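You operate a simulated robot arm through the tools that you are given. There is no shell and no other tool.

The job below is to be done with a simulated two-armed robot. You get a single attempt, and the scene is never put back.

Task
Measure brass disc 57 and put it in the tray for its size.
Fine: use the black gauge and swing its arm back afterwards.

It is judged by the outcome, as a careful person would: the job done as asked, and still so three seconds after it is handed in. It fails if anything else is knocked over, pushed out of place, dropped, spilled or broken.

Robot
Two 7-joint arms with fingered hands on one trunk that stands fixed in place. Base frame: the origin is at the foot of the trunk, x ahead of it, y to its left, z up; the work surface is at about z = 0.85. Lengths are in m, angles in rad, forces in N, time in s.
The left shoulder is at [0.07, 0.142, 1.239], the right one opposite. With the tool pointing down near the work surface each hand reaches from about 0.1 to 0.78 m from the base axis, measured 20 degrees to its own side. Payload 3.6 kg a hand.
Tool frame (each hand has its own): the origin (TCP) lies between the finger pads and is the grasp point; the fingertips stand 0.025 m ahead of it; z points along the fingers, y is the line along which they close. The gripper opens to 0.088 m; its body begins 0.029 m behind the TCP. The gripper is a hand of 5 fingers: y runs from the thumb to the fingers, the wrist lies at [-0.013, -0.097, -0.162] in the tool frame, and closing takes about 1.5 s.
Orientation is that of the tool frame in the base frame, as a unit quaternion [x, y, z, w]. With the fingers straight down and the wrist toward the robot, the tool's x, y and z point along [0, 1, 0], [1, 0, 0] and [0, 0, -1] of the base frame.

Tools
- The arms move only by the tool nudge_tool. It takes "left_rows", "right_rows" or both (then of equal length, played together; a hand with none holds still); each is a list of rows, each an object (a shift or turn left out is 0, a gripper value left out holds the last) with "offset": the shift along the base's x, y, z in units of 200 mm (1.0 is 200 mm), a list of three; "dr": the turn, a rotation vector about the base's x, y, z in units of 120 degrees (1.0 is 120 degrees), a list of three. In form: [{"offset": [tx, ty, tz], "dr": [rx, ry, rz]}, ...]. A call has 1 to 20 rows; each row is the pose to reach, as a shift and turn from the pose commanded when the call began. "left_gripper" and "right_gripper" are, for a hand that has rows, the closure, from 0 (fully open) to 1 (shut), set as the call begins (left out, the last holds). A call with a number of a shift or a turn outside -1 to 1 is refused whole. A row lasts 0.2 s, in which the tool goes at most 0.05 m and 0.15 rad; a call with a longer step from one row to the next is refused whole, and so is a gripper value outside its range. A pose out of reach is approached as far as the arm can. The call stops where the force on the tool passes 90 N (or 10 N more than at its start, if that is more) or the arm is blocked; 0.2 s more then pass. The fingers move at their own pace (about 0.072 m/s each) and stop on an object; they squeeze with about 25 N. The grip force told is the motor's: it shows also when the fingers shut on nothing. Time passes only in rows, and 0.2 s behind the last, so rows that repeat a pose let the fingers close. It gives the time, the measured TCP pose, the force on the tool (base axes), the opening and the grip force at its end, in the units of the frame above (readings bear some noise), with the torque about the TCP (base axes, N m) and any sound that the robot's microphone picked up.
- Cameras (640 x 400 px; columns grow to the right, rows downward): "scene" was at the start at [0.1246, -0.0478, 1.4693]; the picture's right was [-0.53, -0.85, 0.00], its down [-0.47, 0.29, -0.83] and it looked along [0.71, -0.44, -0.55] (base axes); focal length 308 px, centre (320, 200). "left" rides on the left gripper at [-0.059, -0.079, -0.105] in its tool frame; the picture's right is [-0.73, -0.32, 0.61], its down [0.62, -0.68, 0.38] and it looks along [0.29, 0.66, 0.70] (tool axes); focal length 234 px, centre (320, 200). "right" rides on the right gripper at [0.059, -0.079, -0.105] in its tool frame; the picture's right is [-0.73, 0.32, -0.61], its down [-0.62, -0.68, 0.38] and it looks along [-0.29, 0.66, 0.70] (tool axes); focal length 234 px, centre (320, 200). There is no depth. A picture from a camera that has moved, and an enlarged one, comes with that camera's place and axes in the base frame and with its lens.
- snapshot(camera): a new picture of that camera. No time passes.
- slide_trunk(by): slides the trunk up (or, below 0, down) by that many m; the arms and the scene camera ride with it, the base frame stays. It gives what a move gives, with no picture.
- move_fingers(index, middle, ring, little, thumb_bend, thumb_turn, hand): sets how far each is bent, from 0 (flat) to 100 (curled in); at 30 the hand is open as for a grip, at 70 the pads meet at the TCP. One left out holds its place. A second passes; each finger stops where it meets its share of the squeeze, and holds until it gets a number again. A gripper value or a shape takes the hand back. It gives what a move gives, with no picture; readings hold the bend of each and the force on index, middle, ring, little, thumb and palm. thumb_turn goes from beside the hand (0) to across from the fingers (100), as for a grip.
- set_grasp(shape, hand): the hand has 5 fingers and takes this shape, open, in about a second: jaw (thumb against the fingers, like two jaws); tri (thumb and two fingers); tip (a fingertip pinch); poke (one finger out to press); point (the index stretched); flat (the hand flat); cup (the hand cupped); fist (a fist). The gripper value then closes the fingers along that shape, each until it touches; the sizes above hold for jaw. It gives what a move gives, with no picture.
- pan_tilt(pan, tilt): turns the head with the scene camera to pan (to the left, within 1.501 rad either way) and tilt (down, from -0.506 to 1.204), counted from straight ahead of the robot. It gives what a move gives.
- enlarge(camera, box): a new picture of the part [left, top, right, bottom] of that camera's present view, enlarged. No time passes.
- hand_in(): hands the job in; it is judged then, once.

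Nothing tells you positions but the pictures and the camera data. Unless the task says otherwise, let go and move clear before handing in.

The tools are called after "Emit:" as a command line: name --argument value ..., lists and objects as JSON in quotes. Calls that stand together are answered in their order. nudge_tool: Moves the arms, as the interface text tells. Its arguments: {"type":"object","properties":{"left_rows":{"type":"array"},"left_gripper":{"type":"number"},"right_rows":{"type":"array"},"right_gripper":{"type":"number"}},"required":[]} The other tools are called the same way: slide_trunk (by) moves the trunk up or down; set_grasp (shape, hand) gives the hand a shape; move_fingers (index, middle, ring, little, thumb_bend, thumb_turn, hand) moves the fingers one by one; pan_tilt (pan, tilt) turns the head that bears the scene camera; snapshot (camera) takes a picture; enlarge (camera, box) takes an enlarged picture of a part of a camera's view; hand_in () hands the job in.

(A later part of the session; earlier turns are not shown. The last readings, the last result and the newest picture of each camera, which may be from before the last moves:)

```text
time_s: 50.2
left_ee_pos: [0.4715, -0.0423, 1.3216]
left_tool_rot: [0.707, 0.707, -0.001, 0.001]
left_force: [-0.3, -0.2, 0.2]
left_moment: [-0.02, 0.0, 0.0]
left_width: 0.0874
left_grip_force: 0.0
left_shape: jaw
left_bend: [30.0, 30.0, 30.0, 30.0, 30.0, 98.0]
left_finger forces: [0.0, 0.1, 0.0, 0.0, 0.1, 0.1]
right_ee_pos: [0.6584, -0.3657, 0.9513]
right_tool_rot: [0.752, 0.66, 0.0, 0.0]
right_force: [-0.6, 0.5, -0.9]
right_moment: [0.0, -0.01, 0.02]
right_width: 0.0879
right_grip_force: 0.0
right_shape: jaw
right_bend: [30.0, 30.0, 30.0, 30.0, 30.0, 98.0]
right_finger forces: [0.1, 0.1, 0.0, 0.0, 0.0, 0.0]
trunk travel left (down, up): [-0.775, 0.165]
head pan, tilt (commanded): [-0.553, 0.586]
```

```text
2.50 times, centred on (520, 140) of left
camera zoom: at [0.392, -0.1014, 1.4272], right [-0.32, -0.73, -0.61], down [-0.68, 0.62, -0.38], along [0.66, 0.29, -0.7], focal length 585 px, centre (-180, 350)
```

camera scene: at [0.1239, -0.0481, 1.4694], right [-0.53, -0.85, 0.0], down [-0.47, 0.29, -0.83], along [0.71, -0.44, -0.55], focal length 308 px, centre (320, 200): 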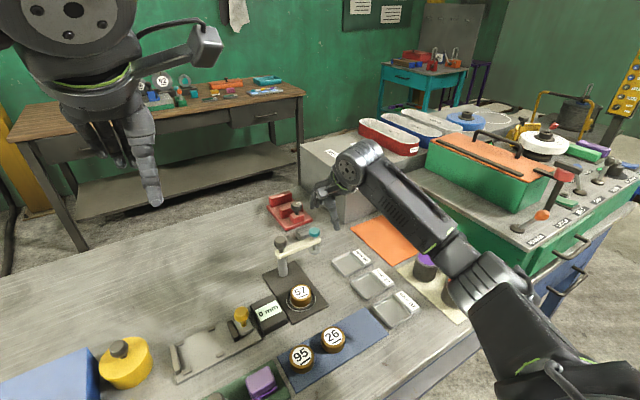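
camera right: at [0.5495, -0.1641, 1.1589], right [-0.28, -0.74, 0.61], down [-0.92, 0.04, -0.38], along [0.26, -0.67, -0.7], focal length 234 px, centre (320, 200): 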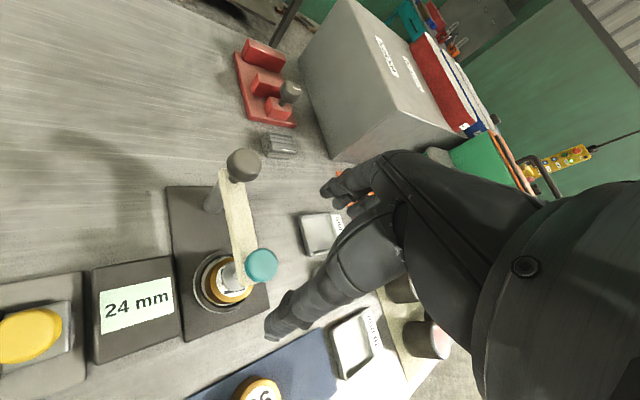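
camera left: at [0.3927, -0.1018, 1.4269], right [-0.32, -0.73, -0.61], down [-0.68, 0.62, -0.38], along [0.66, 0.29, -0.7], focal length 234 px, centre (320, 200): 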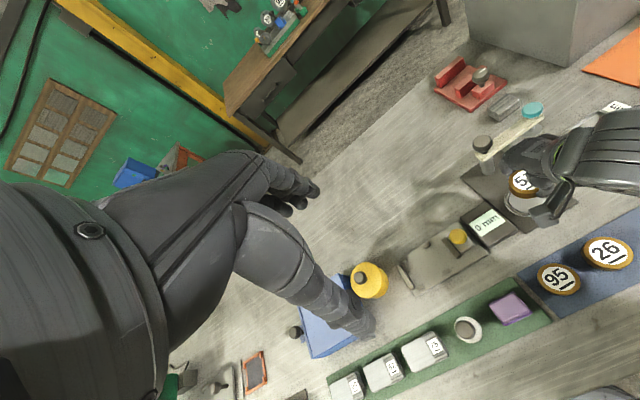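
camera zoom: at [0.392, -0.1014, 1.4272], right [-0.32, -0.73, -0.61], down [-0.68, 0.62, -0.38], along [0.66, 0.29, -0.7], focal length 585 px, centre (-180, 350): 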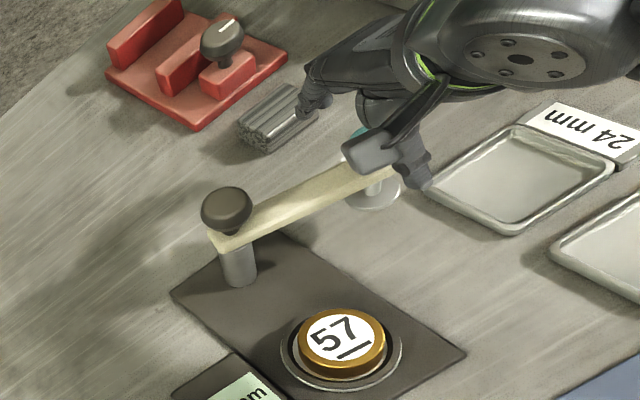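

About 13° remain. Moving on to roughly 2° and comparing with the original picture.

Emit:
nudge_tool --right_rows '[{"offset": [0.0325, -0.003, 0.0], "dr": [0, 0, 0.0156]}, {"offset": [0.065, -0.0055, 0.0], "dr": [0, 0, 0.03125]}, {"offset": [0.0925, -0.004, 0.0], "dr": [0, 0, 0.047]}, {"offset": [0.115, -0.002, 0.0], "dr": [0, 0, 0.0625]}, {"offset": [0.115, -0.002, 0.0], "dr": [0, 0, 0.0625]}]'

Emit:
enlarge --camera "scene" --box '[255, 215, 345, 325]'

Emit:
enlarge --camera "left" --box '[450, 80, 580, 250]'

```text
time_s: 51.4
left_ee_pos: [0.4711, -0.0419, 1.3222]
left_tool_rot: [0.705, 0.709, 0.0, 0.0]
left_force: [0.7, -0.4, -0.1]
left_moment: [-0.01, 0.01, 0.0]
left_width: 0.0878
left_grip_force: 0.1
left_shape: jaw
left_bend: [30.0, 30.0, 30.0, 30.0, 30.0, 98.0]
left_finger forces: [0.0, 0.1, 0.0, 0.0, 0.0, 0.0]
right_ee_pos: [0.6819, -0.3658, 0.9511]
right_tool_rot: [0.706, 0.708, 0.0, 0.001]
right_force: [0.4, 0.5, -0.3]
right_moment: [-0.02, -0.01, 0.03]
right_width: 0.0877
right_grip_force: 0.1
right_shape: jaw
right_bend: [30.0, 30.0, 30.0, 30.0, 30.0, 98.0]
right_finger forces: [0.0, 0.1, 0.1, 0.1, 0.0, 0.0]
trunk travel left (down, up): [-0.775, 0.165]
head pan, tilt (commanded): [-0.553, 0.586]
```

```text
3.64 times, centred on (300, 270) of scene
camera zoom: at [0.1246, -0.0478, 1.4693], right [-0.53, -0.85, 0.0], down [-0.47, 0.29, -0.83], along [0.71, -0.44, -0.55], focal length 1121 px, centre (393, -54)
```

zoom: 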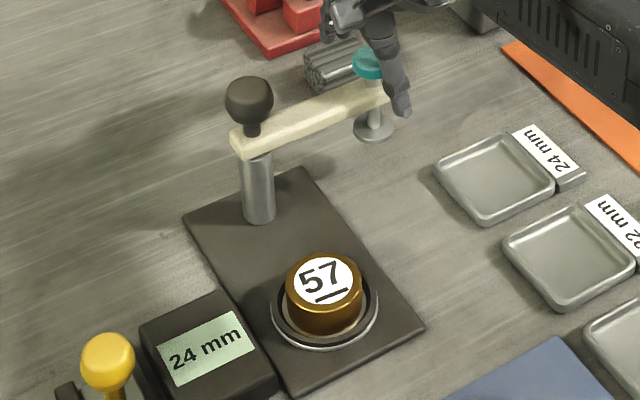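

```text
2.35 times, centred on (515, 165) of left
camera zoom: at [0.3921, -0.1014, 1.4272], right [-0.32, -0.73, -0.61], down [-0.68, 0.62, -0.38], along [0.66, 0.29, -0.7], focal length 551 px, centre (-139, 282)
```

zoom: 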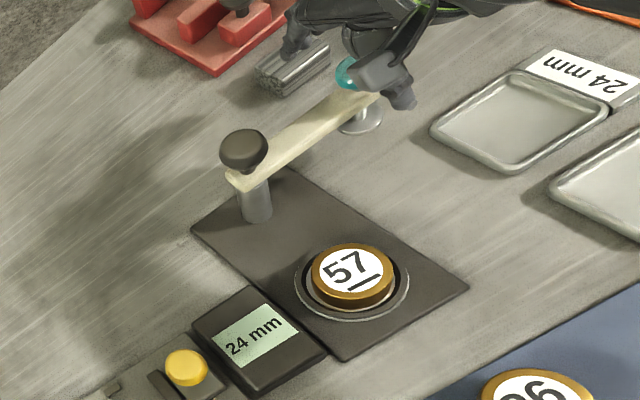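

The foot and bar overlay their original positions in both cameras. I'll centre the hand away from the knob, lift off, and compare precisely.

Emit:
nudge_tool --right_rows '[{"offset": [-0.05, 0.0, 0.0]}, {"offset": [-0.1, 0.02, 0.0]}, {"offset": [-0.1, 0.02, 0.12]}, {"offset": [-0.1, 0.02, 0.25]}, {"offset": [-0.1, 0.02, 0.4]}, {"offset": [-0.3, 0.02, 0.5]}, {"offset": [-0.5, 0.02, 0.5]}, {"offset": [-0.7, 0.02, 0.5]}, {"offset": [-0.7, 0.02, 0.5]}]'

Emit:
enlarge --camera "scene" --box '[255, 215, 345, 325]'

Emit:
enlarge --camera "left" --box '[450, 80, 580, 250]'

Emit:
snapshot --camera "right"

```text
time_s: 53.4
left_ee_pos: [0.4714, -0.0416, 1.3214]
left_tool_rot: [0.705, 0.709, -0.001, 0.0]
left_force: [-0.3, 0.8, 0.8]
left_moment: [-0.03, -0.03, 0.01]
left_width: 0.0878
left_grip_force: 0.1
left_shape: jaw
left_bend: [30.0, 30.0, 30.0, 30.0, 30.0, 98.0]
left_finger forces: [0.1, 0.0, 0.1, 0.0, 0.0, 0.0]
right_ee_pos: [0.541, -0.3647, 1.0499]
right_tool_rot: [0.707, 0.707, 0.0, -0.001]
right_force: [-0.7, 0.6, -0.2]
right_moment: [-0.01, 0.01, 0.01]
right_width: 0.0879
right_grip_force: 0.1
right_shape: jaw
right_bend: [30.0, 30.0, 30.0, 30.0, 30.0, 98.0]
right_finger forces: [0.1, 0.0, 0.0, 0.1, 0.0, 0.0]
trunk travel left (down, up): [-0.775, 0.165]
head pan, tilt (commanded): [-0.553, 0.586]
```

```text
3.64 times, centred on (300, 270) of scene
camera zoom: at [0.1253, -0.0475, 1.4693], right [-0.53, -0.85, 0.0], down [-0.47, 0.29, -0.83], along [0.71, -0.44, -0.55], focal length 1121 px, centre (393, -54)
```

zoom: 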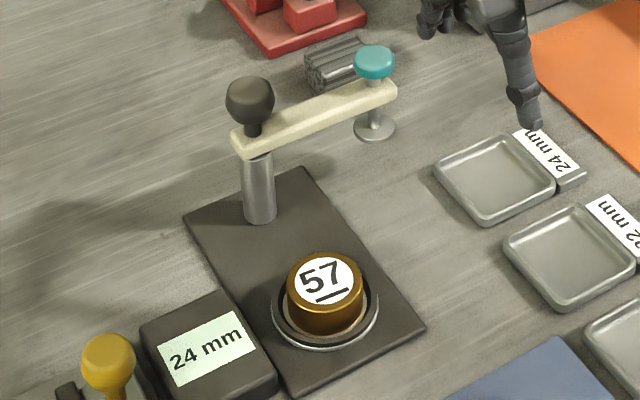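

```text
2.35 times, centred on (515, 165) of left
camera zoom: at [0.3928, -0.101, 1.427], right [-0.32, -0.73, -0.61], down [-0.68, 0.62, -0.38], along [0.66, 0.29, -0.7], focal length 551 px, centre (-139, 282)
```

zoom: 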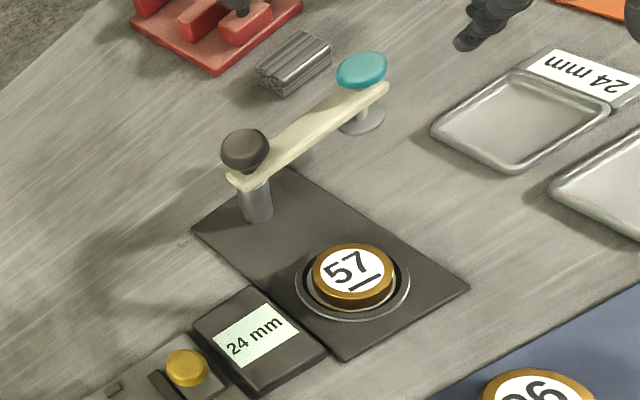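

```text
taken
camera right: at [0.4627, -0.305, 1.1563], right [0.32, -0.73, 0.61], down [-0.68, -0.62, -0.38], along [0.66, -0.29, -0.7], focal length 234 px, centre (320, 200)
```

right: 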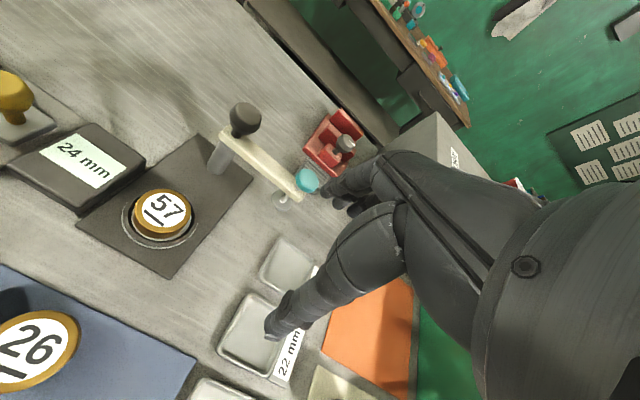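

The gauge arm is back exactly where it was. Now I'll return over disc 57 on the anvil and descend to just above it.

Emit:
nudge_tool --right_rows '[{"offset": [0.02, 0.12, 0.0]}, {"offset": [0.05, 0.27, 0.0]}, {"offset": [0.08, 0.4, 0.0]}, {"offset": [0.105, 0.4955, 0.0]}, {"offset": [0.105, 0.4955, -0.15]}, {"offset": [0.105, 0.4955, -0.3]}, {"offset": [0.105, 0.4955, -0.5]}, {"offset": [0.105, 0.4955, -0.6]}, {"offset": [0.105, 0.4955, -0.6]}]'

Emit:
enlarge --camera "right" --box '[180, 130, 400, 350]'

Emit:
enlarge --camera "scene" --box '[260, 220, 350, 330]'

```text
time_s: 55.4
left_ee_pos: [0.4711, -0.042, 1.3227]
left_tool_rot: [0.707, 0.707, -0.001, 0.001]
left_force: [0.2, 0.9, 0.0]
left_moment: [0.0, 0.0, 0.04]
left_width: 0.0874
left_grip_force: 0.1
left_shape: jaw
left_bend: [30.0, 30.0, 30.0, 30.0, 30.0, 98.0]
left_finger forces: [0.0, 0.0, 0.0, 0.0, 0.0, 0.1]
right_ee_pos: [0.562, -0.2634, 0.9298]
right_tool_rot: [0.707, 0.708, 0.0, 0.0]
right_force: [-0.6, 0.0, 0.5]
right_moment: [0.0, -0.01, 0.03]
right_width: 0.0879
right_grip_force: 0.0
right_shape: jaw
right_bend: [30.0, 30.0, 30.0, 30.0, 30.0, 98.0]
right_finger forces: [0.0, 0.0, 0.0, 0.0, 0.0, 0.0]
trunk travel left (down, up): [-0.775, 0.165]
head pan, tilt (commanded): [-0.553, 0.586]
```

```text
1.82 times, centred on (290, 240) of right
camera zoom: at [0.4844, -0.2049, 1.0348], right [0.32, -0.73, 0.61], down [-0.68, -0.62, -0.38], along [0.66, -0.29, -0.7], focal length 426 px, centre (374, 127)
```

zoom: 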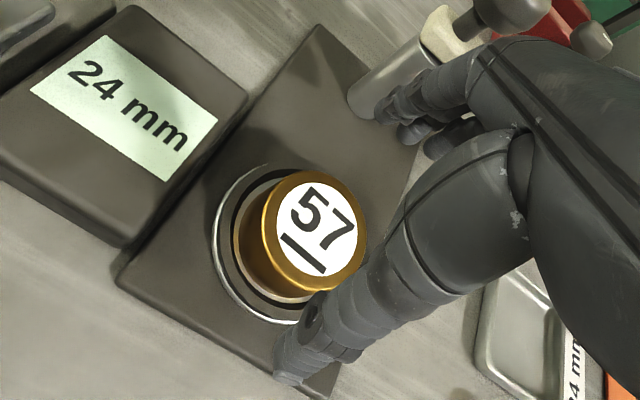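

```text
3.64 times, centred on (305, 275) of scene
camera zoom: at [0.1245, -0.0478, 1.4693], right [-0.53, -0.85, 0.0], down [-0.47, 0.29, -0.83], along [0.71, -0.44, -0.55], focal length 1121 px, centre (374, -73)
```

zoom: 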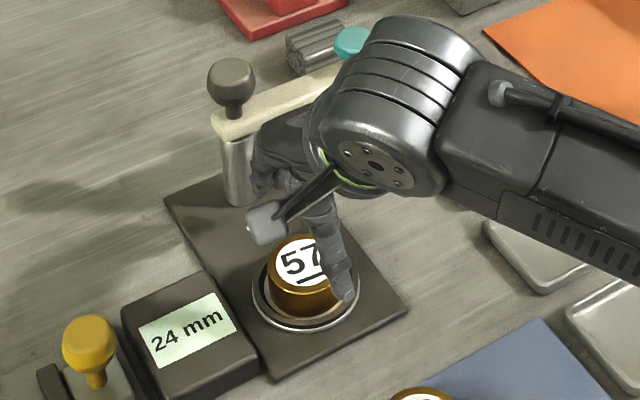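

The disc centre is at (0.565,-0.265), nicely between thumb and fingers. Lowering to the same grip height as before and closing.

Emit:
nudge_tool --right_rows '[{"offset": [0.005, -0.003, -0.07]}, {"offset": [0.005, -0.003, -0.14]}, {"offset": [0.005, -0.003, -0.195]}, {"offset": [0.005, -0.003, -0.195]}]'

Emit:
nudge_tool --right_rows '[{"offset": [0, 0, 0]}, {"offset": [0, 0, 0]}, {"offset": [0, 0, 0]}, {"offset": [0, 0, 0]}, {"offset": [0, 0, 0]}, {"offset": [0, 0, 0]}, {"offset": [0, 0, 0]}, {"offset": [0, 0, 0]}, {"offset": [0, 0, 0]}, {"offset": [0, 0, 0]}]' --right_gripper 0.7

Emit:
enlarge --camera "right" --box '[180, 130, 400, 350]'

Emit:
enlarge --camera "scene" --box '[260, 220, 350, 330]'

```text
time_s: 56.4
left_ee_pos: [0.4703, -0.0417, 1.3215]
left_tool_rot: [0.706, 0.708, 0.0, 0.0]
left_force: [0.4, -0.1, -0.7]
left_moment: [0.02, -0.02, 0.05]
left_width: 0.0878
left_grip_force: 0.1
left_shape: jaw
left_bend: [30.0, 30.0, 30.0, 30.0, 30.0, 98.0]
left_finger forces: [0.0, 0.0, 0.0, 0.0, 0.1, 0.0]
right_ee_pos: [0.562, -0.2638, 0.8908]
right_tool_rot: [0.706, 0.708, 0.0, 0.0]
right_force: [0.2, -0.7, -0.3]
right_moment: [0.02, 0.03, 0.02]
right_width: 0.0876
right_grip_force: 0.1
right_shape: jaw
right_bend: [30.0, 30.0, 30.0, 30.0, 30.0, 98.0]
right_finger forces: [0.0, 0.0, 0.1, 0.0, 0.0, 0.0]
trunk travel left (down, up): [-0.775, 0.165]
head pan, tilt (commanded): [-0.553, 0.586]
```

```text
time_s: 58.6
left_ee_pos: [0.472, -0.0421, 1.3219]
left_tool_rot: [0.707, 0.708, -0.001, 0.001]
left_force: [0.3, 0.1, -0.1]
left_moment: [0.03, 0.01, 0.0]
left_width: 0.0879
left_grip_force: 0.1
left_shape: jaw
left_bend: [30.0, 30.0, 30.0, 30.0, 30.0, 98.0]
left_finger forces: [0.0, 0.0, 0.1, 0.1, 0.0, 0.0]
right_ee_pos: [0.5627, -0.2639, 0.8909]
right_tool_rot: [0.707, 0.708, 0.0, 0.0]
right_force: [-0.1, 0.8, 0.4]
right_moment: [-0.04, -0.01, 0.01]
right_width: 0.0425
right_grip_force: 24.7
right_shape: jaw
right_bend: [74.0, 43.0, 47.0, 44.0, 72.0, 100.0]
right_finger forces: [12.8, 8.2, 0.2, 0.0, 21.8, 0.1]
trunk travel left (down, up): [-0.775, 0.165]
head pan, tilt (commanded): [-0.553, 0.586]
```

```text
1.82 times, centred on (290, 240) of right
camera zoom: at [0.4837, -0.2053, 0.9957], right [0.32, -0.73, 0.61], down [-0.68, -0.62, -0.38], along [0.66, -0.29, -0.7], focal length 426 px, centre (374, 127)
```

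zoom: 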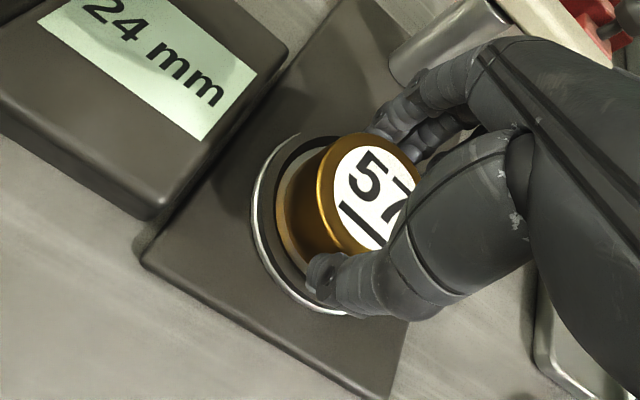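

```text
3.64 times, centred on (305, 275) of scene
camera zoom: at [0.1248, -0.0478, 1.4693], right [-0.53, -0.85, 0.0], down [-0.47, 0.29, -0.83], along [0.71, -0.44, -0.55], focal length 1121 px, centre (374, -73)
```

zoom: 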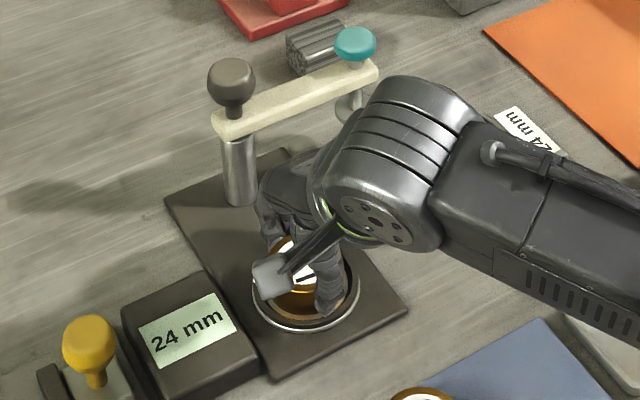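

Gripped with the same balance as before (13/8 against 22 N). I'll lift straight up, check the hold, then carry it high over the gauge arm toward the 24 mm tray at about (0.60,-0.431).

Emit:
nudge_tool --right_rows '[{"offset": [0, 0, 0.05]}, {"offset": [0, 0, 0.12]}, {"offset": [0, 0, 0.25]}, {"offset": [-0.03, 0, 0.4]}, {"offset": [-0.08, -0.05, 0.55]}, {"offset": [-0.12, -0.1, 0.7]}, {"offset": [-0.12, -0.1, 0.75]}, {"offset": [-0.12, -0.1, 0.75]}]'

Emit:
snapshot --camera "right"

Emit:
snapshot --camera "scene"

```text
time_s: 60.4
left_ee_pos: [0.4719, -0.0433, 1.3219]
left_tool_rot: [0.706, 0.709, 0.0, 0.0]
left_force: [-0.7, 0.1, -0.2]
left_moment: [0.02, -0.01, -0.02]
left_width: 0.0875
left_grip_force: 0.1
left_shape: jaw
left_bend: [30.0, 30.0, 30.0, 30.0, 30.0, 98.0]
left_finger forces: [0.0, 0.1, 0.0, 0.0, 0.0, 0.0]
right_ee_pos: [0.542, -0.2836, 1.0435]
right_tool_rot: [0.707, 0.708, -0.001, 0.0]
right_force: [0.1, -0.6, -4.3]
right_moment: [0.0, 0.01, -0.01]
right_width: 0.0425
right_grip_force: 25.1
right_shape: jaw
right_bend: [74.0, 43.0, 47.0, 45.0, 72.0, 100.0]
right_finger forces: [13.1, 8.1, 0.3, 0.0, 21.5, 0.0]
trunk travel left (down, up): [-0.775, 0.165]
head pan, tilt (commanded): [-0.553, 0.586]
```

```text
taken
camera right: at [0.4625, -0.2259, 1.1483], right [0.32, -0.73, 0.61], down [-0.68, -0.62, -0.38], along [0.66, -0.29, -0.7], focal length 234 px, centre (320, 200)
```

right: 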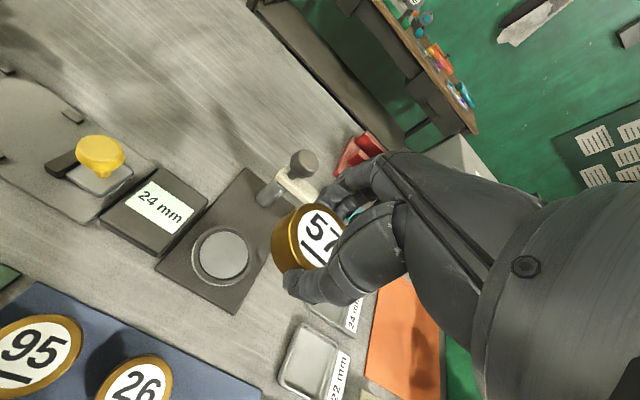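

```text
taken
camera scene: at [0.1255, -0.0482, 1.4692], right [-0.53, -0.85, 0.0], down [-0.47, 0.29, -0.83], along [0.71, -0.44, -0.55], focal length 308 px, centre (320, 200)
```

scene: 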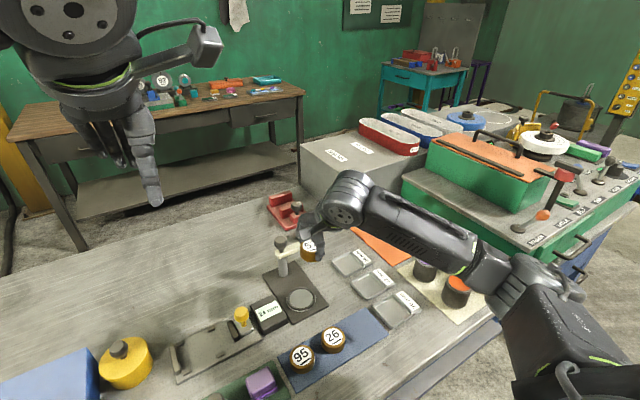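

The disc is held level with about 4 N of weight. Moving to above the 24 mm tray, first along -y clear of the gauge arm and then forward.

Emit:
nudge_tool --right_rows '[{"offset": [0.0, -0.15, 0.0]}, {"offset": [0.0, -0.35, 0.0]}, {"offset": [0.0, -0.55, 0.0]}, {"offset": [0.05, -0.7245, 0.0]}, {"offset": [0.17, -0.7245, 0.0]}, {"offset": [0.2925, -0.7245, 0.0]}, {"offset": [0.2925, -0.7245, -0.1]}, {"offset": [0.2925, -0.7245, -0.2]}, {"offset": [0.2925, -0.7245, -0.2]}]'

Emit:
enlarge --camera "right" --box '[180, 130, 400, 350]'

Emit:
enlarge --camera "scene" --box '[290, 200, 410, 320]'

Emit:
snapshot --camera "left"

```text
time_s: 62.4
left_ee_pos: [0.4722, -0.0425, 1.3214]
left_tool_rot: [0.706, 0.708, -0.001, 0.0]
left_force: [-0.5, -0.1, 0.5]
left_moment: [0.0, -0.01, -0.02]
left_width: 0.0876
left_grip_force: 0.2
left_shape: jaw
left_bend: [30.0, 30.0, 30.0, 30.0, 30.0, 98.0]
left_finger forces: [0.0, 0.0, 0.0, 0.0, 0.0, 0.0]
right_ee_pos: [0.5979, -0.4296, 1.0048]
right_tool_rot: [0.706, 0.708, 0.0, 0.0]
right_force: [-0.4, 0.1, -3.2]
right_moment: [-0.01, 0.02, 0.01]
right_width: 0.0424
right_grip_force: 25.0
right_shape: jaw
right_bend: [74.0, 43.0, 48.0, 45.0, 72.0, 100.0]
right_finger forces: [12.9, 7.7, 1.3, 0.0, 21.9, 0.0]
trunk travel left (down, up): [-0.775, 0.165]
head pan, tilt (commanded): [-0.553, 0.586]
```

```text
1.82 times, centred on (290, 240) of right
camera zoom: at [0.5208, -0.371, 1.1091], right [0.32, -0.73, 0.61], down [-0.68, -0.62, -0.38], along [0.66, -0.29, -0.7], focal length 426 px, centre (374, 127)
```

zoom: 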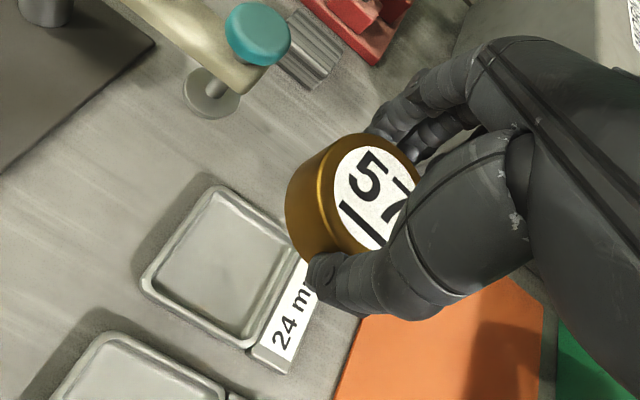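

```text
3.33 times, centred on (350, 260) of scene
camera zoom: at [0.1256, -0.048, 1.4692], right [-0.53, -0.85, 0.0], down [-0.47, 0.29, -0.83], along [0.71, -0.44, -0.55], focal length 1027 px, centre (220, 0)
```

zoom: 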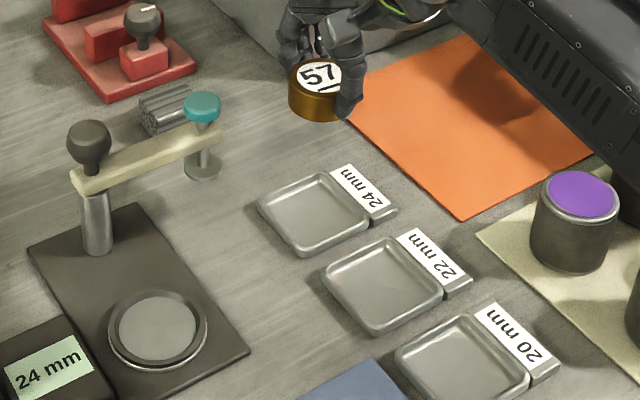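

```text
taken
camera left: at [0.393, -0.1015, 1.4268], right [-0.32, -0.73, -0.61], down [-0.68, 0.62, -0.38], along [0.66, 0.29, -0.7], focal length 234 px, centre (320, 200)
```

left: 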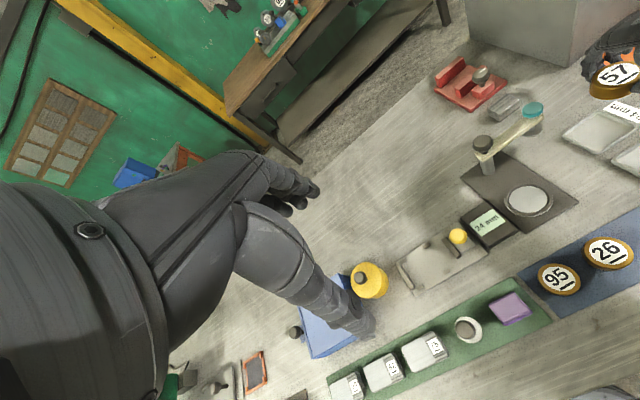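

The disc is about 11 cm above the tray and within 2 mm of its centre (tray ≈ (0.6005,-0.431)). Correcting slightly and lowering to about 2 cm above the tray.

Emit:
nudge_tool --right_rows '[{"offset": [-0.008, 0.008, -0.1]}, {"offset": [-0.008, 0.008, -0.2]}, {"offset": [-0.008, 0.008, -0.32]}, {"offset": [-0.008, 0.008, -0.43]}, {"offset": [-0.008, 0.008, -0.43]}]'

Emit:
enlarge --camera "right" --box '[180, 130, 400, 350]'

Emit:
enlarge --camera "scene" --box '[320, 220, 390, 290]'

Emit:
enlarge --camera "left" --box '[540, 60, 640, 180]'

```text
time_s: 63.6
left_ee_pos: [0.4717, -0.043, 1.3223]
left_tool_rot: [0.707, 0.708, 0.0, 0.001]
left_force: [0.1, 0.5, -0.1]
left_moment: [0.01, 0.03, 0.01]
left_width: 0.0876
left_grip_force: 0.1
left_shape: jaw
left_bend: [30.0, 30.0, 30.0, 30.0, 30.0, 98.0]
left_finger forces: [0.0, 0.1, 0.0, 0.0, 0.0, 0.1]
right_ee_pos: [0.5935, -0.4272, 0.915]
right_tool_rot: [0.706, 0.708, 0.0, 0.0]
right_force: [0.8, 0.2, -4.2]
right_moment: [0.02, 0.05, -0.03]
right_width: 0.0423
right_grip_force: 25.0
right_shape: jaw
right_bend: [74.0, 43.0, 48.0, 45.0, 72.0, 100.0]
right_finger forces: [12.9, 7.7, 1.3, 0.0, 21.9, 0.0]
trunk travel left (down, up): [-0.775, 0.165]
head pan, tilt (commanded): [-0.553, 0.586]
```

```text
1.82 times, centred on (290, 240) of right
camera zoom: at [0.5155, -0.3688, 1.0196], right [0.32, -0.73, 0.61], down [-0.68, -0.62, -0.38], along [0.66, -0.29, -0.7], focal length 426 px, centre (374, 127)
```

zoom: 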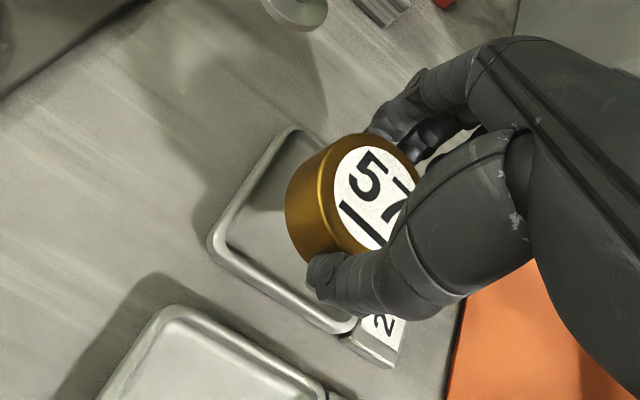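

```text
5.71 times, centred on (355, 255) of scene
camera zoom: at [0.1253, -0.0482, 1.4692], right [-0.53, -0.85, 0.0], down [-0.47, 0.29, -0.83], along [0.71, -0.44, -0.55], focal length 1761 px, centre (120, -114)
```

zoom: 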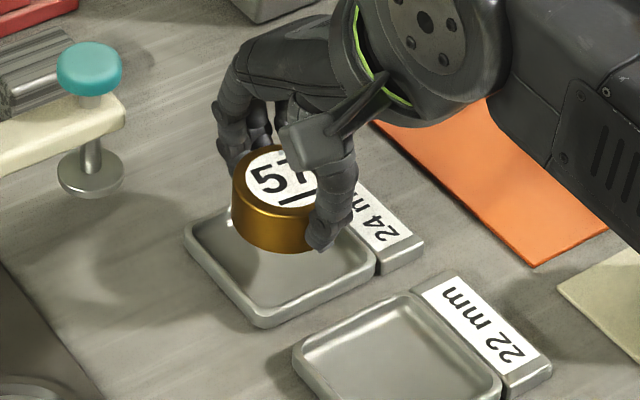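

```text
3.33 times, centred on (590, 120) of left
camera zoom: at [0.3928, -0.1017, 1.4269], right [-0.32, -0.73, -0.61], down [-0.68, 0.62, -0.38], along [0.66, 0.29, -0.7], focal length 781 px, centre (-580, 467)
```

zoom: 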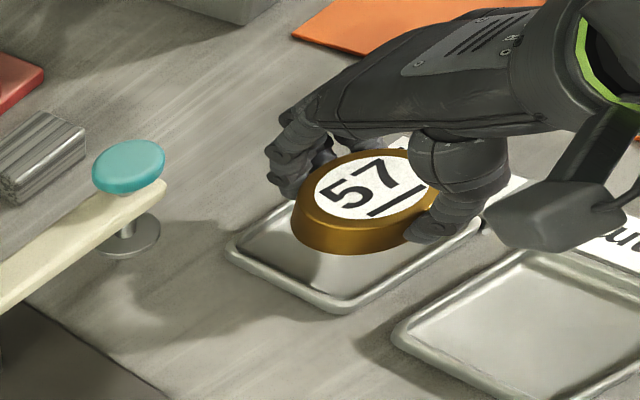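

Disc and tray are concentric within about 3 mm. Lowering another 12 mm and checking the gaps to the rim.

Emit:
nudge_tool --right_rows '[{"offset": [0.0, 0.0, -0.03]}, {"offset": [0.0, 0.0, -0.06]}, {"offset": [0.0, 0.0, -0.06]}]'

Emit:
enlarge --camera "right" --box '[210, 150, 350, 310]'

Emit:
enlarge --camera "scene" --box '[325, 235, 385, 290]'

Emit:
enlarge --camera "left" --box '[550, 80, 630, 170]'

```text
time_s: 64.4
left_ee_pos: [0.4716, -0.0427, 1.3212]
left_tool_rot: [0.706, 0.708, 0.001, 0.0]
left_force: [0.5, 0.6, 0.2]
left_moment: [0.01, 0.05, 0.02]
left_width: 0.0876
left_grip_force: 0.1
left_shape: jaw
left_bend: [30.0, 30.0, 30.0, 30.0, 30.0, 98.0]
left_finger forces: [0.0, 0.0, 0.0, 0.0, 0.0, 0.0]
right_ee_pos: [0.596, -0.428, 0.9032]
right_tool_rot: [0.706, 0.708, 0.0, 0.0]
right_force: [0.7, 0.3, -3.6]
right_moment: [-0.02, 0.0, 0.0]
right_width: 0.0422
right_grip_force: 25.2
right_shape: jaw
right_bend: [74.0, 43.0, 48.0, 45.0, 72.0, 100.0]
right_finger forces: [13.0, 7.7, 1.3, 0.0, 21.8, 0.1]
trunk travel left (down, up): [-0.775, 0.165]
head pan, tilt (commanded): [-0.553, 0.586]
```

```text
2.50 times, centred on (280, 230) of right
camera zoom: at [0.5165, -0.3702, 1.0084], right [0.32, -0.73, 0.61], down [-0.68, -0.62, -0.38], along [0.66, -0.29, -0.7], focal length 585 px, centre (420, 125)
```

zoom: 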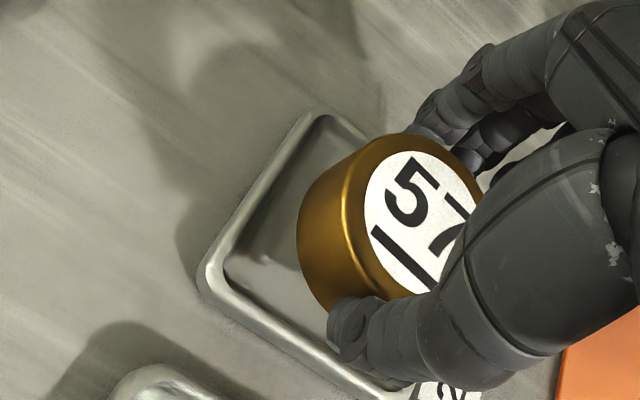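

```text
7.27 times, centred on (355, 262) of scene
camera zoom: at [0.1253, -0.0483, 1.4692], right [-0.53, -0.85, 0.0], down [-0.47, 0.29, -0.83], along [0.71, -0.44, -0.55], focal length 2241 px, centre (66, -254)
```

zoom: 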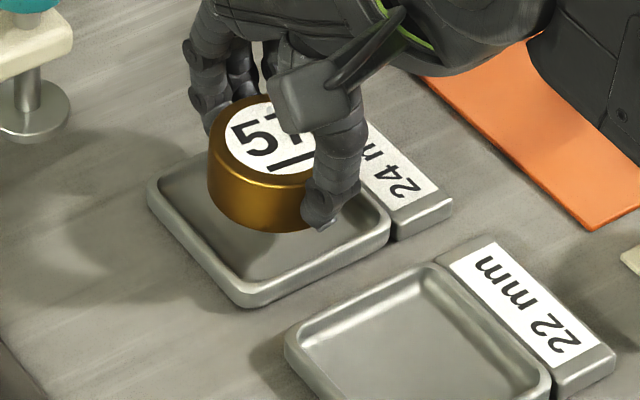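

```text
4.44 times, centred on (590, 125) of left
camera zoom: at [0.3928, -0.1019, 1.4269], right [-0.32, -0.73, -0.61], down [-0.68, 0.62, -0.38], along [0.66, 0.29, -0.7], focal length 1041 px, centre (-880, 533)
```

zoom: 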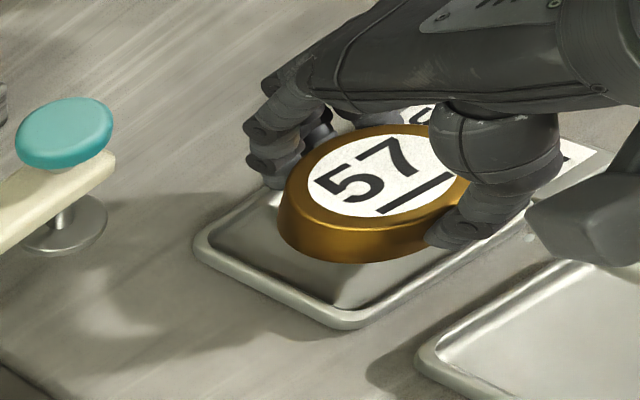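

The disc is about 3 mm too far toward the label side. Shifting +3 mm in y, then lowering slowly with force checks.

Emit:
nudge_tool --right_rows '[{"offset": [-0.002, 0.015, 0.0]}, {"offset": [-0.002, 0.015, -0.02]}, {"offset": [-0.002, 0.015, -0.035]}, {"offset": [-0.002, 0.015, -0.035]}]'

Emit:
enlarge --camera "right" --box '[210, 150, 350, 310]'

Emit:
enlarge --camera "scene" --box '[325, 235, 385, 290]'

```text
time_s: 65.4
left_ee_pos: [0.472, -0.0432, 1.3208]
left_tool_rot: [0.706, 0.708, -0.001, 0.0]
left_force: [0.2, -0.2, -1.0]
left_moment: [-0.01, -0.02, -0.03]
left_width: 0.0877
left_grip_force: 0.0
left_shape: jaw
left_bend: [30.0, 30.0, 30.0, 30.0, 30.0, 98.0]
left_finger forces: [0.0, 0.1, 0.0, 0.0, 0.0, 0.0]
right_ee_pos: [0.595, -0.4248, 0.895]
right_tool_rot: [0.706, 0.708, 0.001, -0.001]
right_force: [0.2, 0.9, -3.8]
right_moment: [-0.03, -0.01, -0.03]
right_width: 0.0422
right_grip_force: 24.8
right_shape: jaw
right_bend: [74.0, 43.0, 48.0, 45.0, 72.0, 100.0]
right_finger forces: [12.9, 7.7, 1.3, 0.0, 21.8, 0.0]
trunk travel left (down, up): [-0.775, 0.165]
head pan, tilt (commanded): [-0.553, 0.586]
```

```text
2.50 times, centred on (280, 230) of right
camera zoom: at [0.5172, -0.3664, 1.001], right [0.32, -0.73, 0.61], down [-0.68, -0.62, -0.38], along [0.66, -0.29, -0.7], focal length 585 px, centre (420, 125)
```

zoom: 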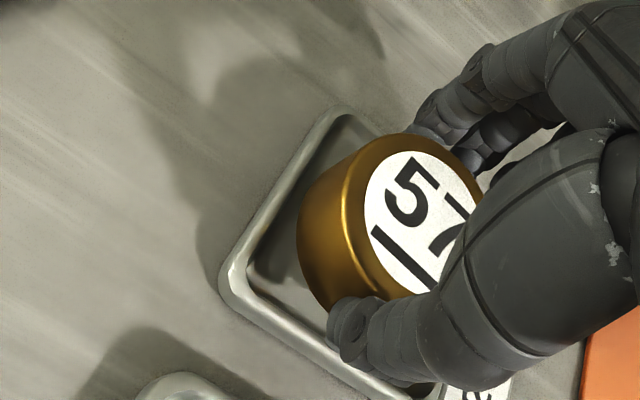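

```text
7.27 times, centred on (355, 262) of scene
camera zoom: at [0.1254, -0.0483, 1.4692], right [-0.53, -0.85, 0.0], down [-0.47, 0.29, -0.83], along [0.71, -0.44, -0.55], focal length 2241 px, centre (66, -254)
```

zoom: 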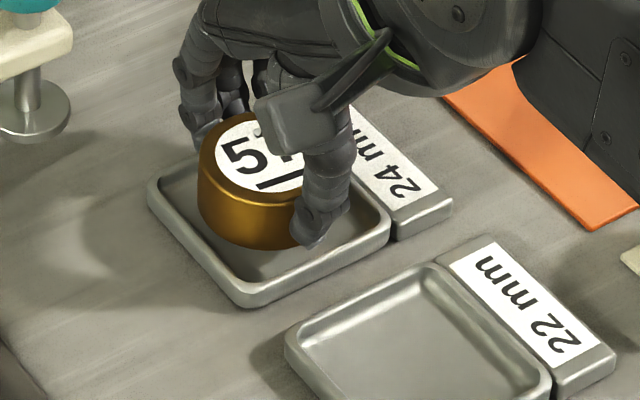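

Well centred now. Lowering in 2 mm steps, watching for contact.

Emit:
nudge_tool --right_rows '[{"offset": [0.0, 0.0, -0.01]}, {"offset": [0.0, 0.0, -0.01]}]'

Emit:
nudge_tool --right_rows '[{"offset": [0.0, 0.0, -0.0075]}, {"offset": [0.0, 0.0, -0.0075]}]'

Emit:
enlarge --camera "right" --box '[210, 150, 350, 310]'

Emit:
enlarge --camera "scene" --box '[325, 235, 385, 290]'

```text
time_s: 66.0
left_ee_pos: [0.4723, -0.0437, 1.3211]
left_tool_rot: [0.706, 0.708, 0.001, 0.0]
left_force: [0.2, 0.4, -1.0]
left_moment: [0.04, 0.03, 0.01]
left_width: 0.0878
left_grip_force: 0.1
left_shape: jaw
left_bend: [30.0, 30.0, 30.0, 30.0, 30.0, 98.0]
left_finger forces: [0.1, 0.1, 0.1, 0.0, 0.1, 0.1]
right_ee_pos: [0.5972, -0.4239, 0.8954]
right_tool_rot: [0.706, 0.708, 0.0, 0.001]
right_force: [0.3, -0.6, -3.0]
right_moment: [0.03, 0.03, -0.01]
right_width: 0.0419
right_grip_force: 25.2
right_shape: jaw
right_bend: [74.0, 43.0, 48.0, 45.0, 72.0, 100.0]
right_finger forces: [12.9, 7.7, 1.3, 0.0, 21.8, 0.1]
trunk travel left (down, up): [-0.775, 0.165]
head pan, tilt (commanded): [-0.553, 0.586]
```

```text
time_s: 66.6
left_ee_pos: [0.4709, -0.0432, 1.3219]
left_tool_rot: [0.707, 0.708, 0.0, 0.0]
left_force: [-0.3, 0.0, 0.2]
left_moment: [0.01, 0.02, 0.0]
left_width: 0.0878
left_grip_force: 0.2
left_shape: jaw
left_bend: [30.0, 30.0, 30.0, 30.0, 30.0, 98.0]
left_finger forces: [0.0, 0.1, 0.1, 0.1, 0.0, 0.0]
right_ee_pos: [0.5949, -0.4238, 0.8935]
right_tool_rot: [0.707, 0.708, -0.001, 0.0]
right_force: [0.0, -0.5, -3.8]
right_moment: [0.01, 0.0, 0.01]
right_width: 0.0423
right_grip_force: 25.4
right_shape: jaw
right_bend: [74.0, 43.0, 48.0, 45.0, 72.0, 100.0]
right_finger forces: [12.9, 7.7, 1.3, 0.1, 21.8, 0.0]
trunk travel left (down, up): [-0.775, 0.165]
head pan, tilt (commanded): [-0.553, 0.586]
```

```text
2.50 times, centred on (280, 230) of right
camera zoom: at [0.5177, -0.3656, 0.9984], right [0.32, -0.73, 0.61], down [-0.68, -0.62, -0.38], along [0.66, -0.29, -0.7], focal length 585 px, centre (420, 125)
```

zoom: 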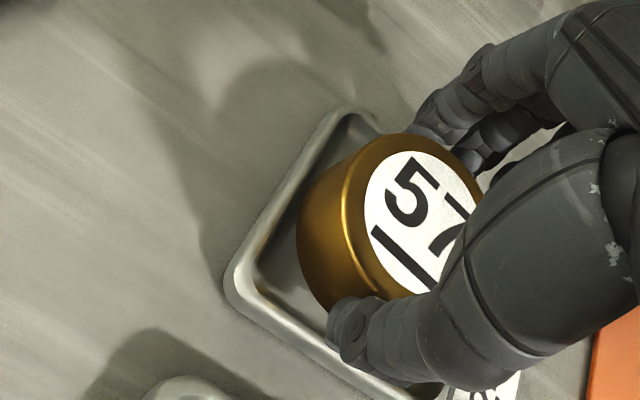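

```text
7.27 times, centred on (355, 262) of scene
camera zoom: at [0.1254, -0.0483, 1.4692], right [-0.53, -0.85, 0.0], down [-0.47, 0.29, -0.83], along [0.71, -0.44, -0.55], focal length 2241 px, centre (66, -254)
```

zoom: 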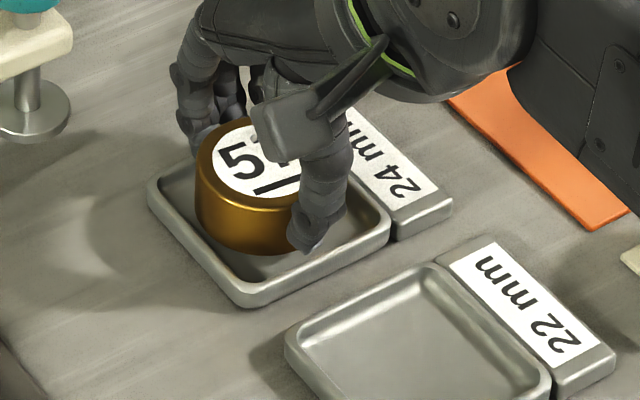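

Still hanging free; continuing down in 1.5 mm steps.

Emit:
nudge_tool --right_rows '[{"offset": [0.0, 0.0, -0.01]}, {"offset": [0.0, 0.0, -0.01]}]'

Emit:
nudge_tool --right_rows '[{"offset": [0.0, 0.0, -0.0075]}, {"offset": [0.0, 0.0, -0.0075]}]'

Emit:
enlarge --camera "right" --box '[210, 150, 350, 310]'

Emit:
enlarge --camera "scene" --box '[325, 235, 385, 290]'

```text
time_s: 67.2
left_ee_pos: [0.4711, -0.0427, 1.3225]
left_tool_rot: [0.706, 0.708, 0.0, 0.0]
left_force: [0.4, -0.2, -0.9]
left_moment: [0.0, 0.0, -0.03]
left_width: 0.0878
left_grip_force: 0.2
left_shape: jaw
left_bend: [30.0, 30.0, 30.0, 30.0, 30.0, 98.0]
left_finger forces: [0.0, 0.0, 0.0, 0.0, 0.0, 0.0]
right_ee_pos: [0.596, -0.4241, 0.8909]
right_tool_rot: [0.707, 0.707, -0.001, 0.0]
right_force: [0.8, -0.9, -3.5]
right_moment: [0.0, 0.01, 0.01]
right_width: 0.0418
right_grip_force: 25.1
right_shape: jaw
right_bend: [74.0, 43.0, 48.0, 45.0, 72.0, 100.0]
right_finger forces: [12.9, 7.8, 1.3, 0.0, 21.9, 0.1]
trunk travel left (down, up): [-0.775, 0.165]
head pan, tilt (commanded): [-0.553, 0.586]
```

```text
time_s: 67.8
left_ee_pos: [0.4723, -0.0419, 1.3219]
left_tool_rot: [0.707, 0.708, 0.0, 0.0]
left_force: [0.0, 0.2, 0.0]
left_moment: [-0.03, 0.02, 0.0]
left_width: 0.0877
left_grip_force: 0.1
left_shape: jaw
left_bend: [30.0, 30.0, 30.0, 30.0, 30.0, 98.0]
left_finger forces: [0.0, 0.0, 0.1, 0.1, 0.0, 0.0]
right_ee_pos: [0.5953, -0.4242, 0.8888]
right_tool_rot: [0.707, 0.708, 0.0, 0.0]
right_force: [0.1, 0.8, -4.2]
right_moment: [0.0, 0.03, 0.03]
right_width: 0.0424
right_grip_force: 25.2
right_shape: jaw
right_bend: [74.0, 43.0, 48.0, 45.0, 72.0, 100.0]
right_finger forces: [12.8, 7.7, 1.3, 0.0, 21.8, 0.0]
trunk travel left (down, up): [-0.775, 0.165]
head pan, tilt (commanded): [-0.553, 0.586]
```

```text
2.50 times, centred on (280, 230) of right
camera zoom: at [0.5181, -0.3657, 0.9945], right [0.32, -0.73, 0.61], down [-0.68, -0.62, -0.38], along [0.66, -0.29, -0.7], focal length 585 px, centre (420, 125)
```

zoom: 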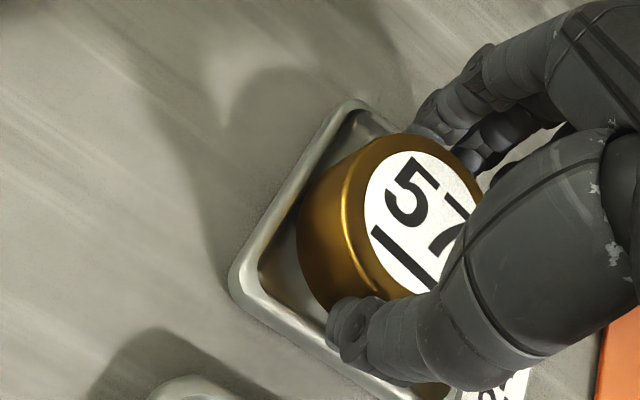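

```text
7.27 times, centred on (355, 262) of scene
camera zoom: at [0.1254, -0.0483, 1.4692], right [-0.53, -0.85, 0.0], down [-0.47, 0.29, -0.83], along [0.71, -0.44, -0.55], focal length 2241 px, centre (66, -254)
```

zoom: 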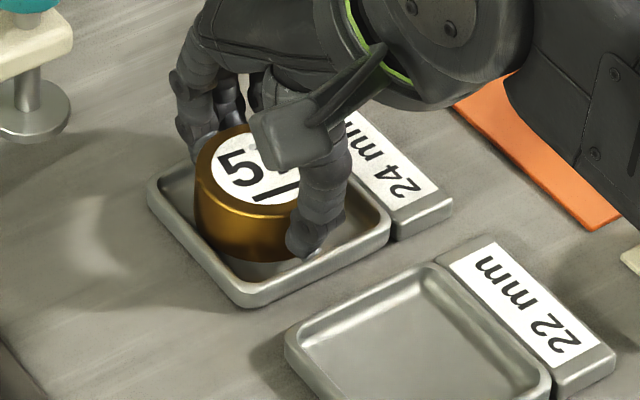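

No contact yet; another 1.5 mm at a time.

Emit:
nudge_tool --right_rows '[{"offset": [0.0, 0.0, -0.0075]}, {"offset": [0.0, 0.0, -0.0075]}]'

Emit:
enlarge --camera "scene" --box '[330, 240, 380, 285]'

Emit:
enlarge --camera "left" --box '[550, 80, 630, 170]'

```text
time_s: 68.4
left_ee_pos: [0.4714, -0.0416, 1.322]
left_tool_rot: [0.707, 0.707, 0.0, 0.0]
left_force: [-0.3, -0.5, -1.1]
left_moment: [-0.02, -0.02, -0.01]
left_width: 0.0877
left_grip_force: 0.0
left_shape: jaw
left_bend: [30.0, 30.0, 30.0, 30.0, 30.0, 98.0]
left_finger forces: [0.0, 0.0, 0.1, 0.0, 0.1, 0.0]
right_ee_pos: [0.5966, -0.4247, 0.8881]
right_tool_rot: [0.706, 0.708, 0.0, 0.0]
right_force: [-1.0, -0.4, -2.8]
right_moment: [0.01, 0.02, 0.0]
right_width: 0.0424
right_grip_force: 24.7
right_shape: jaw
right_bend: [74.0, 43.0, 48.0, 45.0, 72.0, 100.0]
right_finger forces: [12.9, 7.8, 1.3, 0.0, 21.8, 0.1]
trunk travel left (down, up): [-0.775, 0.165]
head pan, tilt (commanded): [-0.553, 0.586]
```

```text
8.89 times, centred on (355, 262) of scene
camera zoom: at [0.1254, -0.0483, 1.4692], right [-0.53, -0.85, 0.0], down [-0.47, 0.29, -0.83], along [0.71, -0.44, -0.55], focal length 2739 px, centre (9, -356)
```

zoom: 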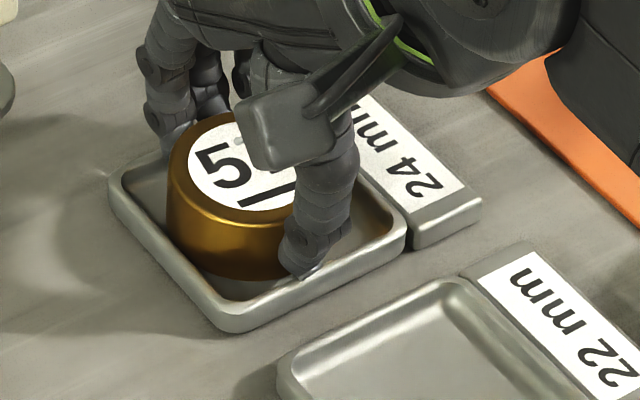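

```text
4.44 times, centred on (590, 125) of left
camera zoom: at [0.3929, -0.1019, 1.4269], right [-0.32, -0.73, -0.61], down [-0.68, 0.62, -0.38], along [0.66, 0.29, -0.7], focal length 1041 px, centre (-880, 533)
```

zoom: 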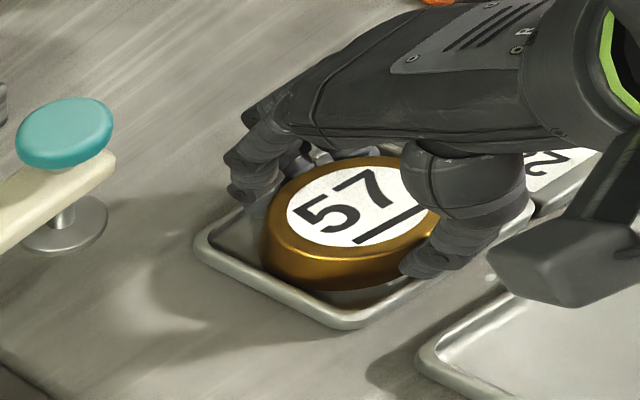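

The disc is inside the rim, just above the floor. One more small step.

Emit:
nudge_tool --right_rows '[{"offset": [0.0, 0.0, -0.0075]}, {"offset": [0.0, 0.0, -0.0075]}]'

Emit:
enlarge --camera "scene" --box '[330, 240, 380, 285]'

```text
time_s: 69.0
left_ee_pos: [0.4718, -0.0426, 1.3215]
left_tool_rot: [0.706, 0.708, -0.001, 0.0]
left_force: [-0.1, 0.2, 0.0]
left_moment: [0.01, 0.0, 0.0]
left_width: 0.0879
left_grip_force: 0.1
left_shape: jaw
left_bend: [30.0, 30.0, 30.0, 30.0, 30.0, 98.0]
left_finger forces: [0.0, 0.0, 0.0, 0.0, 0.0, 0.0]
right_ee_pos: [0.5967, -0.424, 0.8872]
right_tool_rot: [0.707, 0.707, 0.001, 0.0]
right_force: [0.3, -0.1, 1.2]
right_moment: [0.0, 0.16, 0.0]
right_width: 0.0422
right_grip_force: 24.7
right_shape: jaw
right_bend: [74.0, 43.0, 48.0, 45.0, 72.0, 100.0]
right_finger forces: [13.1, 7.8, 1.4, 0.0, 27.6, 0.0]
trunk travel left (down, up): [-0.775, 0.165]
head pan, tilt (commanded): [-0.553, 0.586]
```

```text
8.89 times, centred on (355, 262) of scene
camera zoom: at [0.1244, -0.0477, 1.4694], right [-0.53, -0.85, 0.0], down [-0.47, 0.29, -0.83], along [0.71, -0.44, -0.55], focal length 2739 px, centre (9, -356)
```

zoom: 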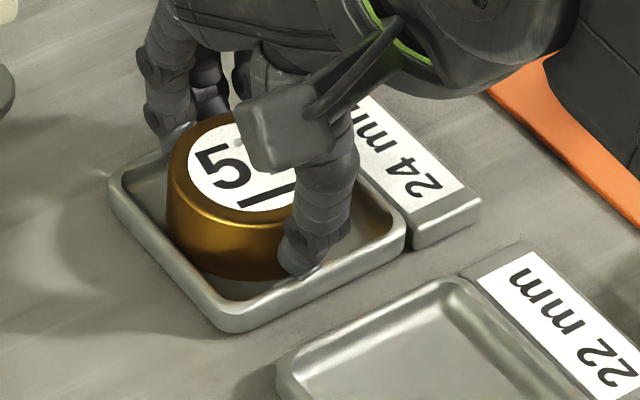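

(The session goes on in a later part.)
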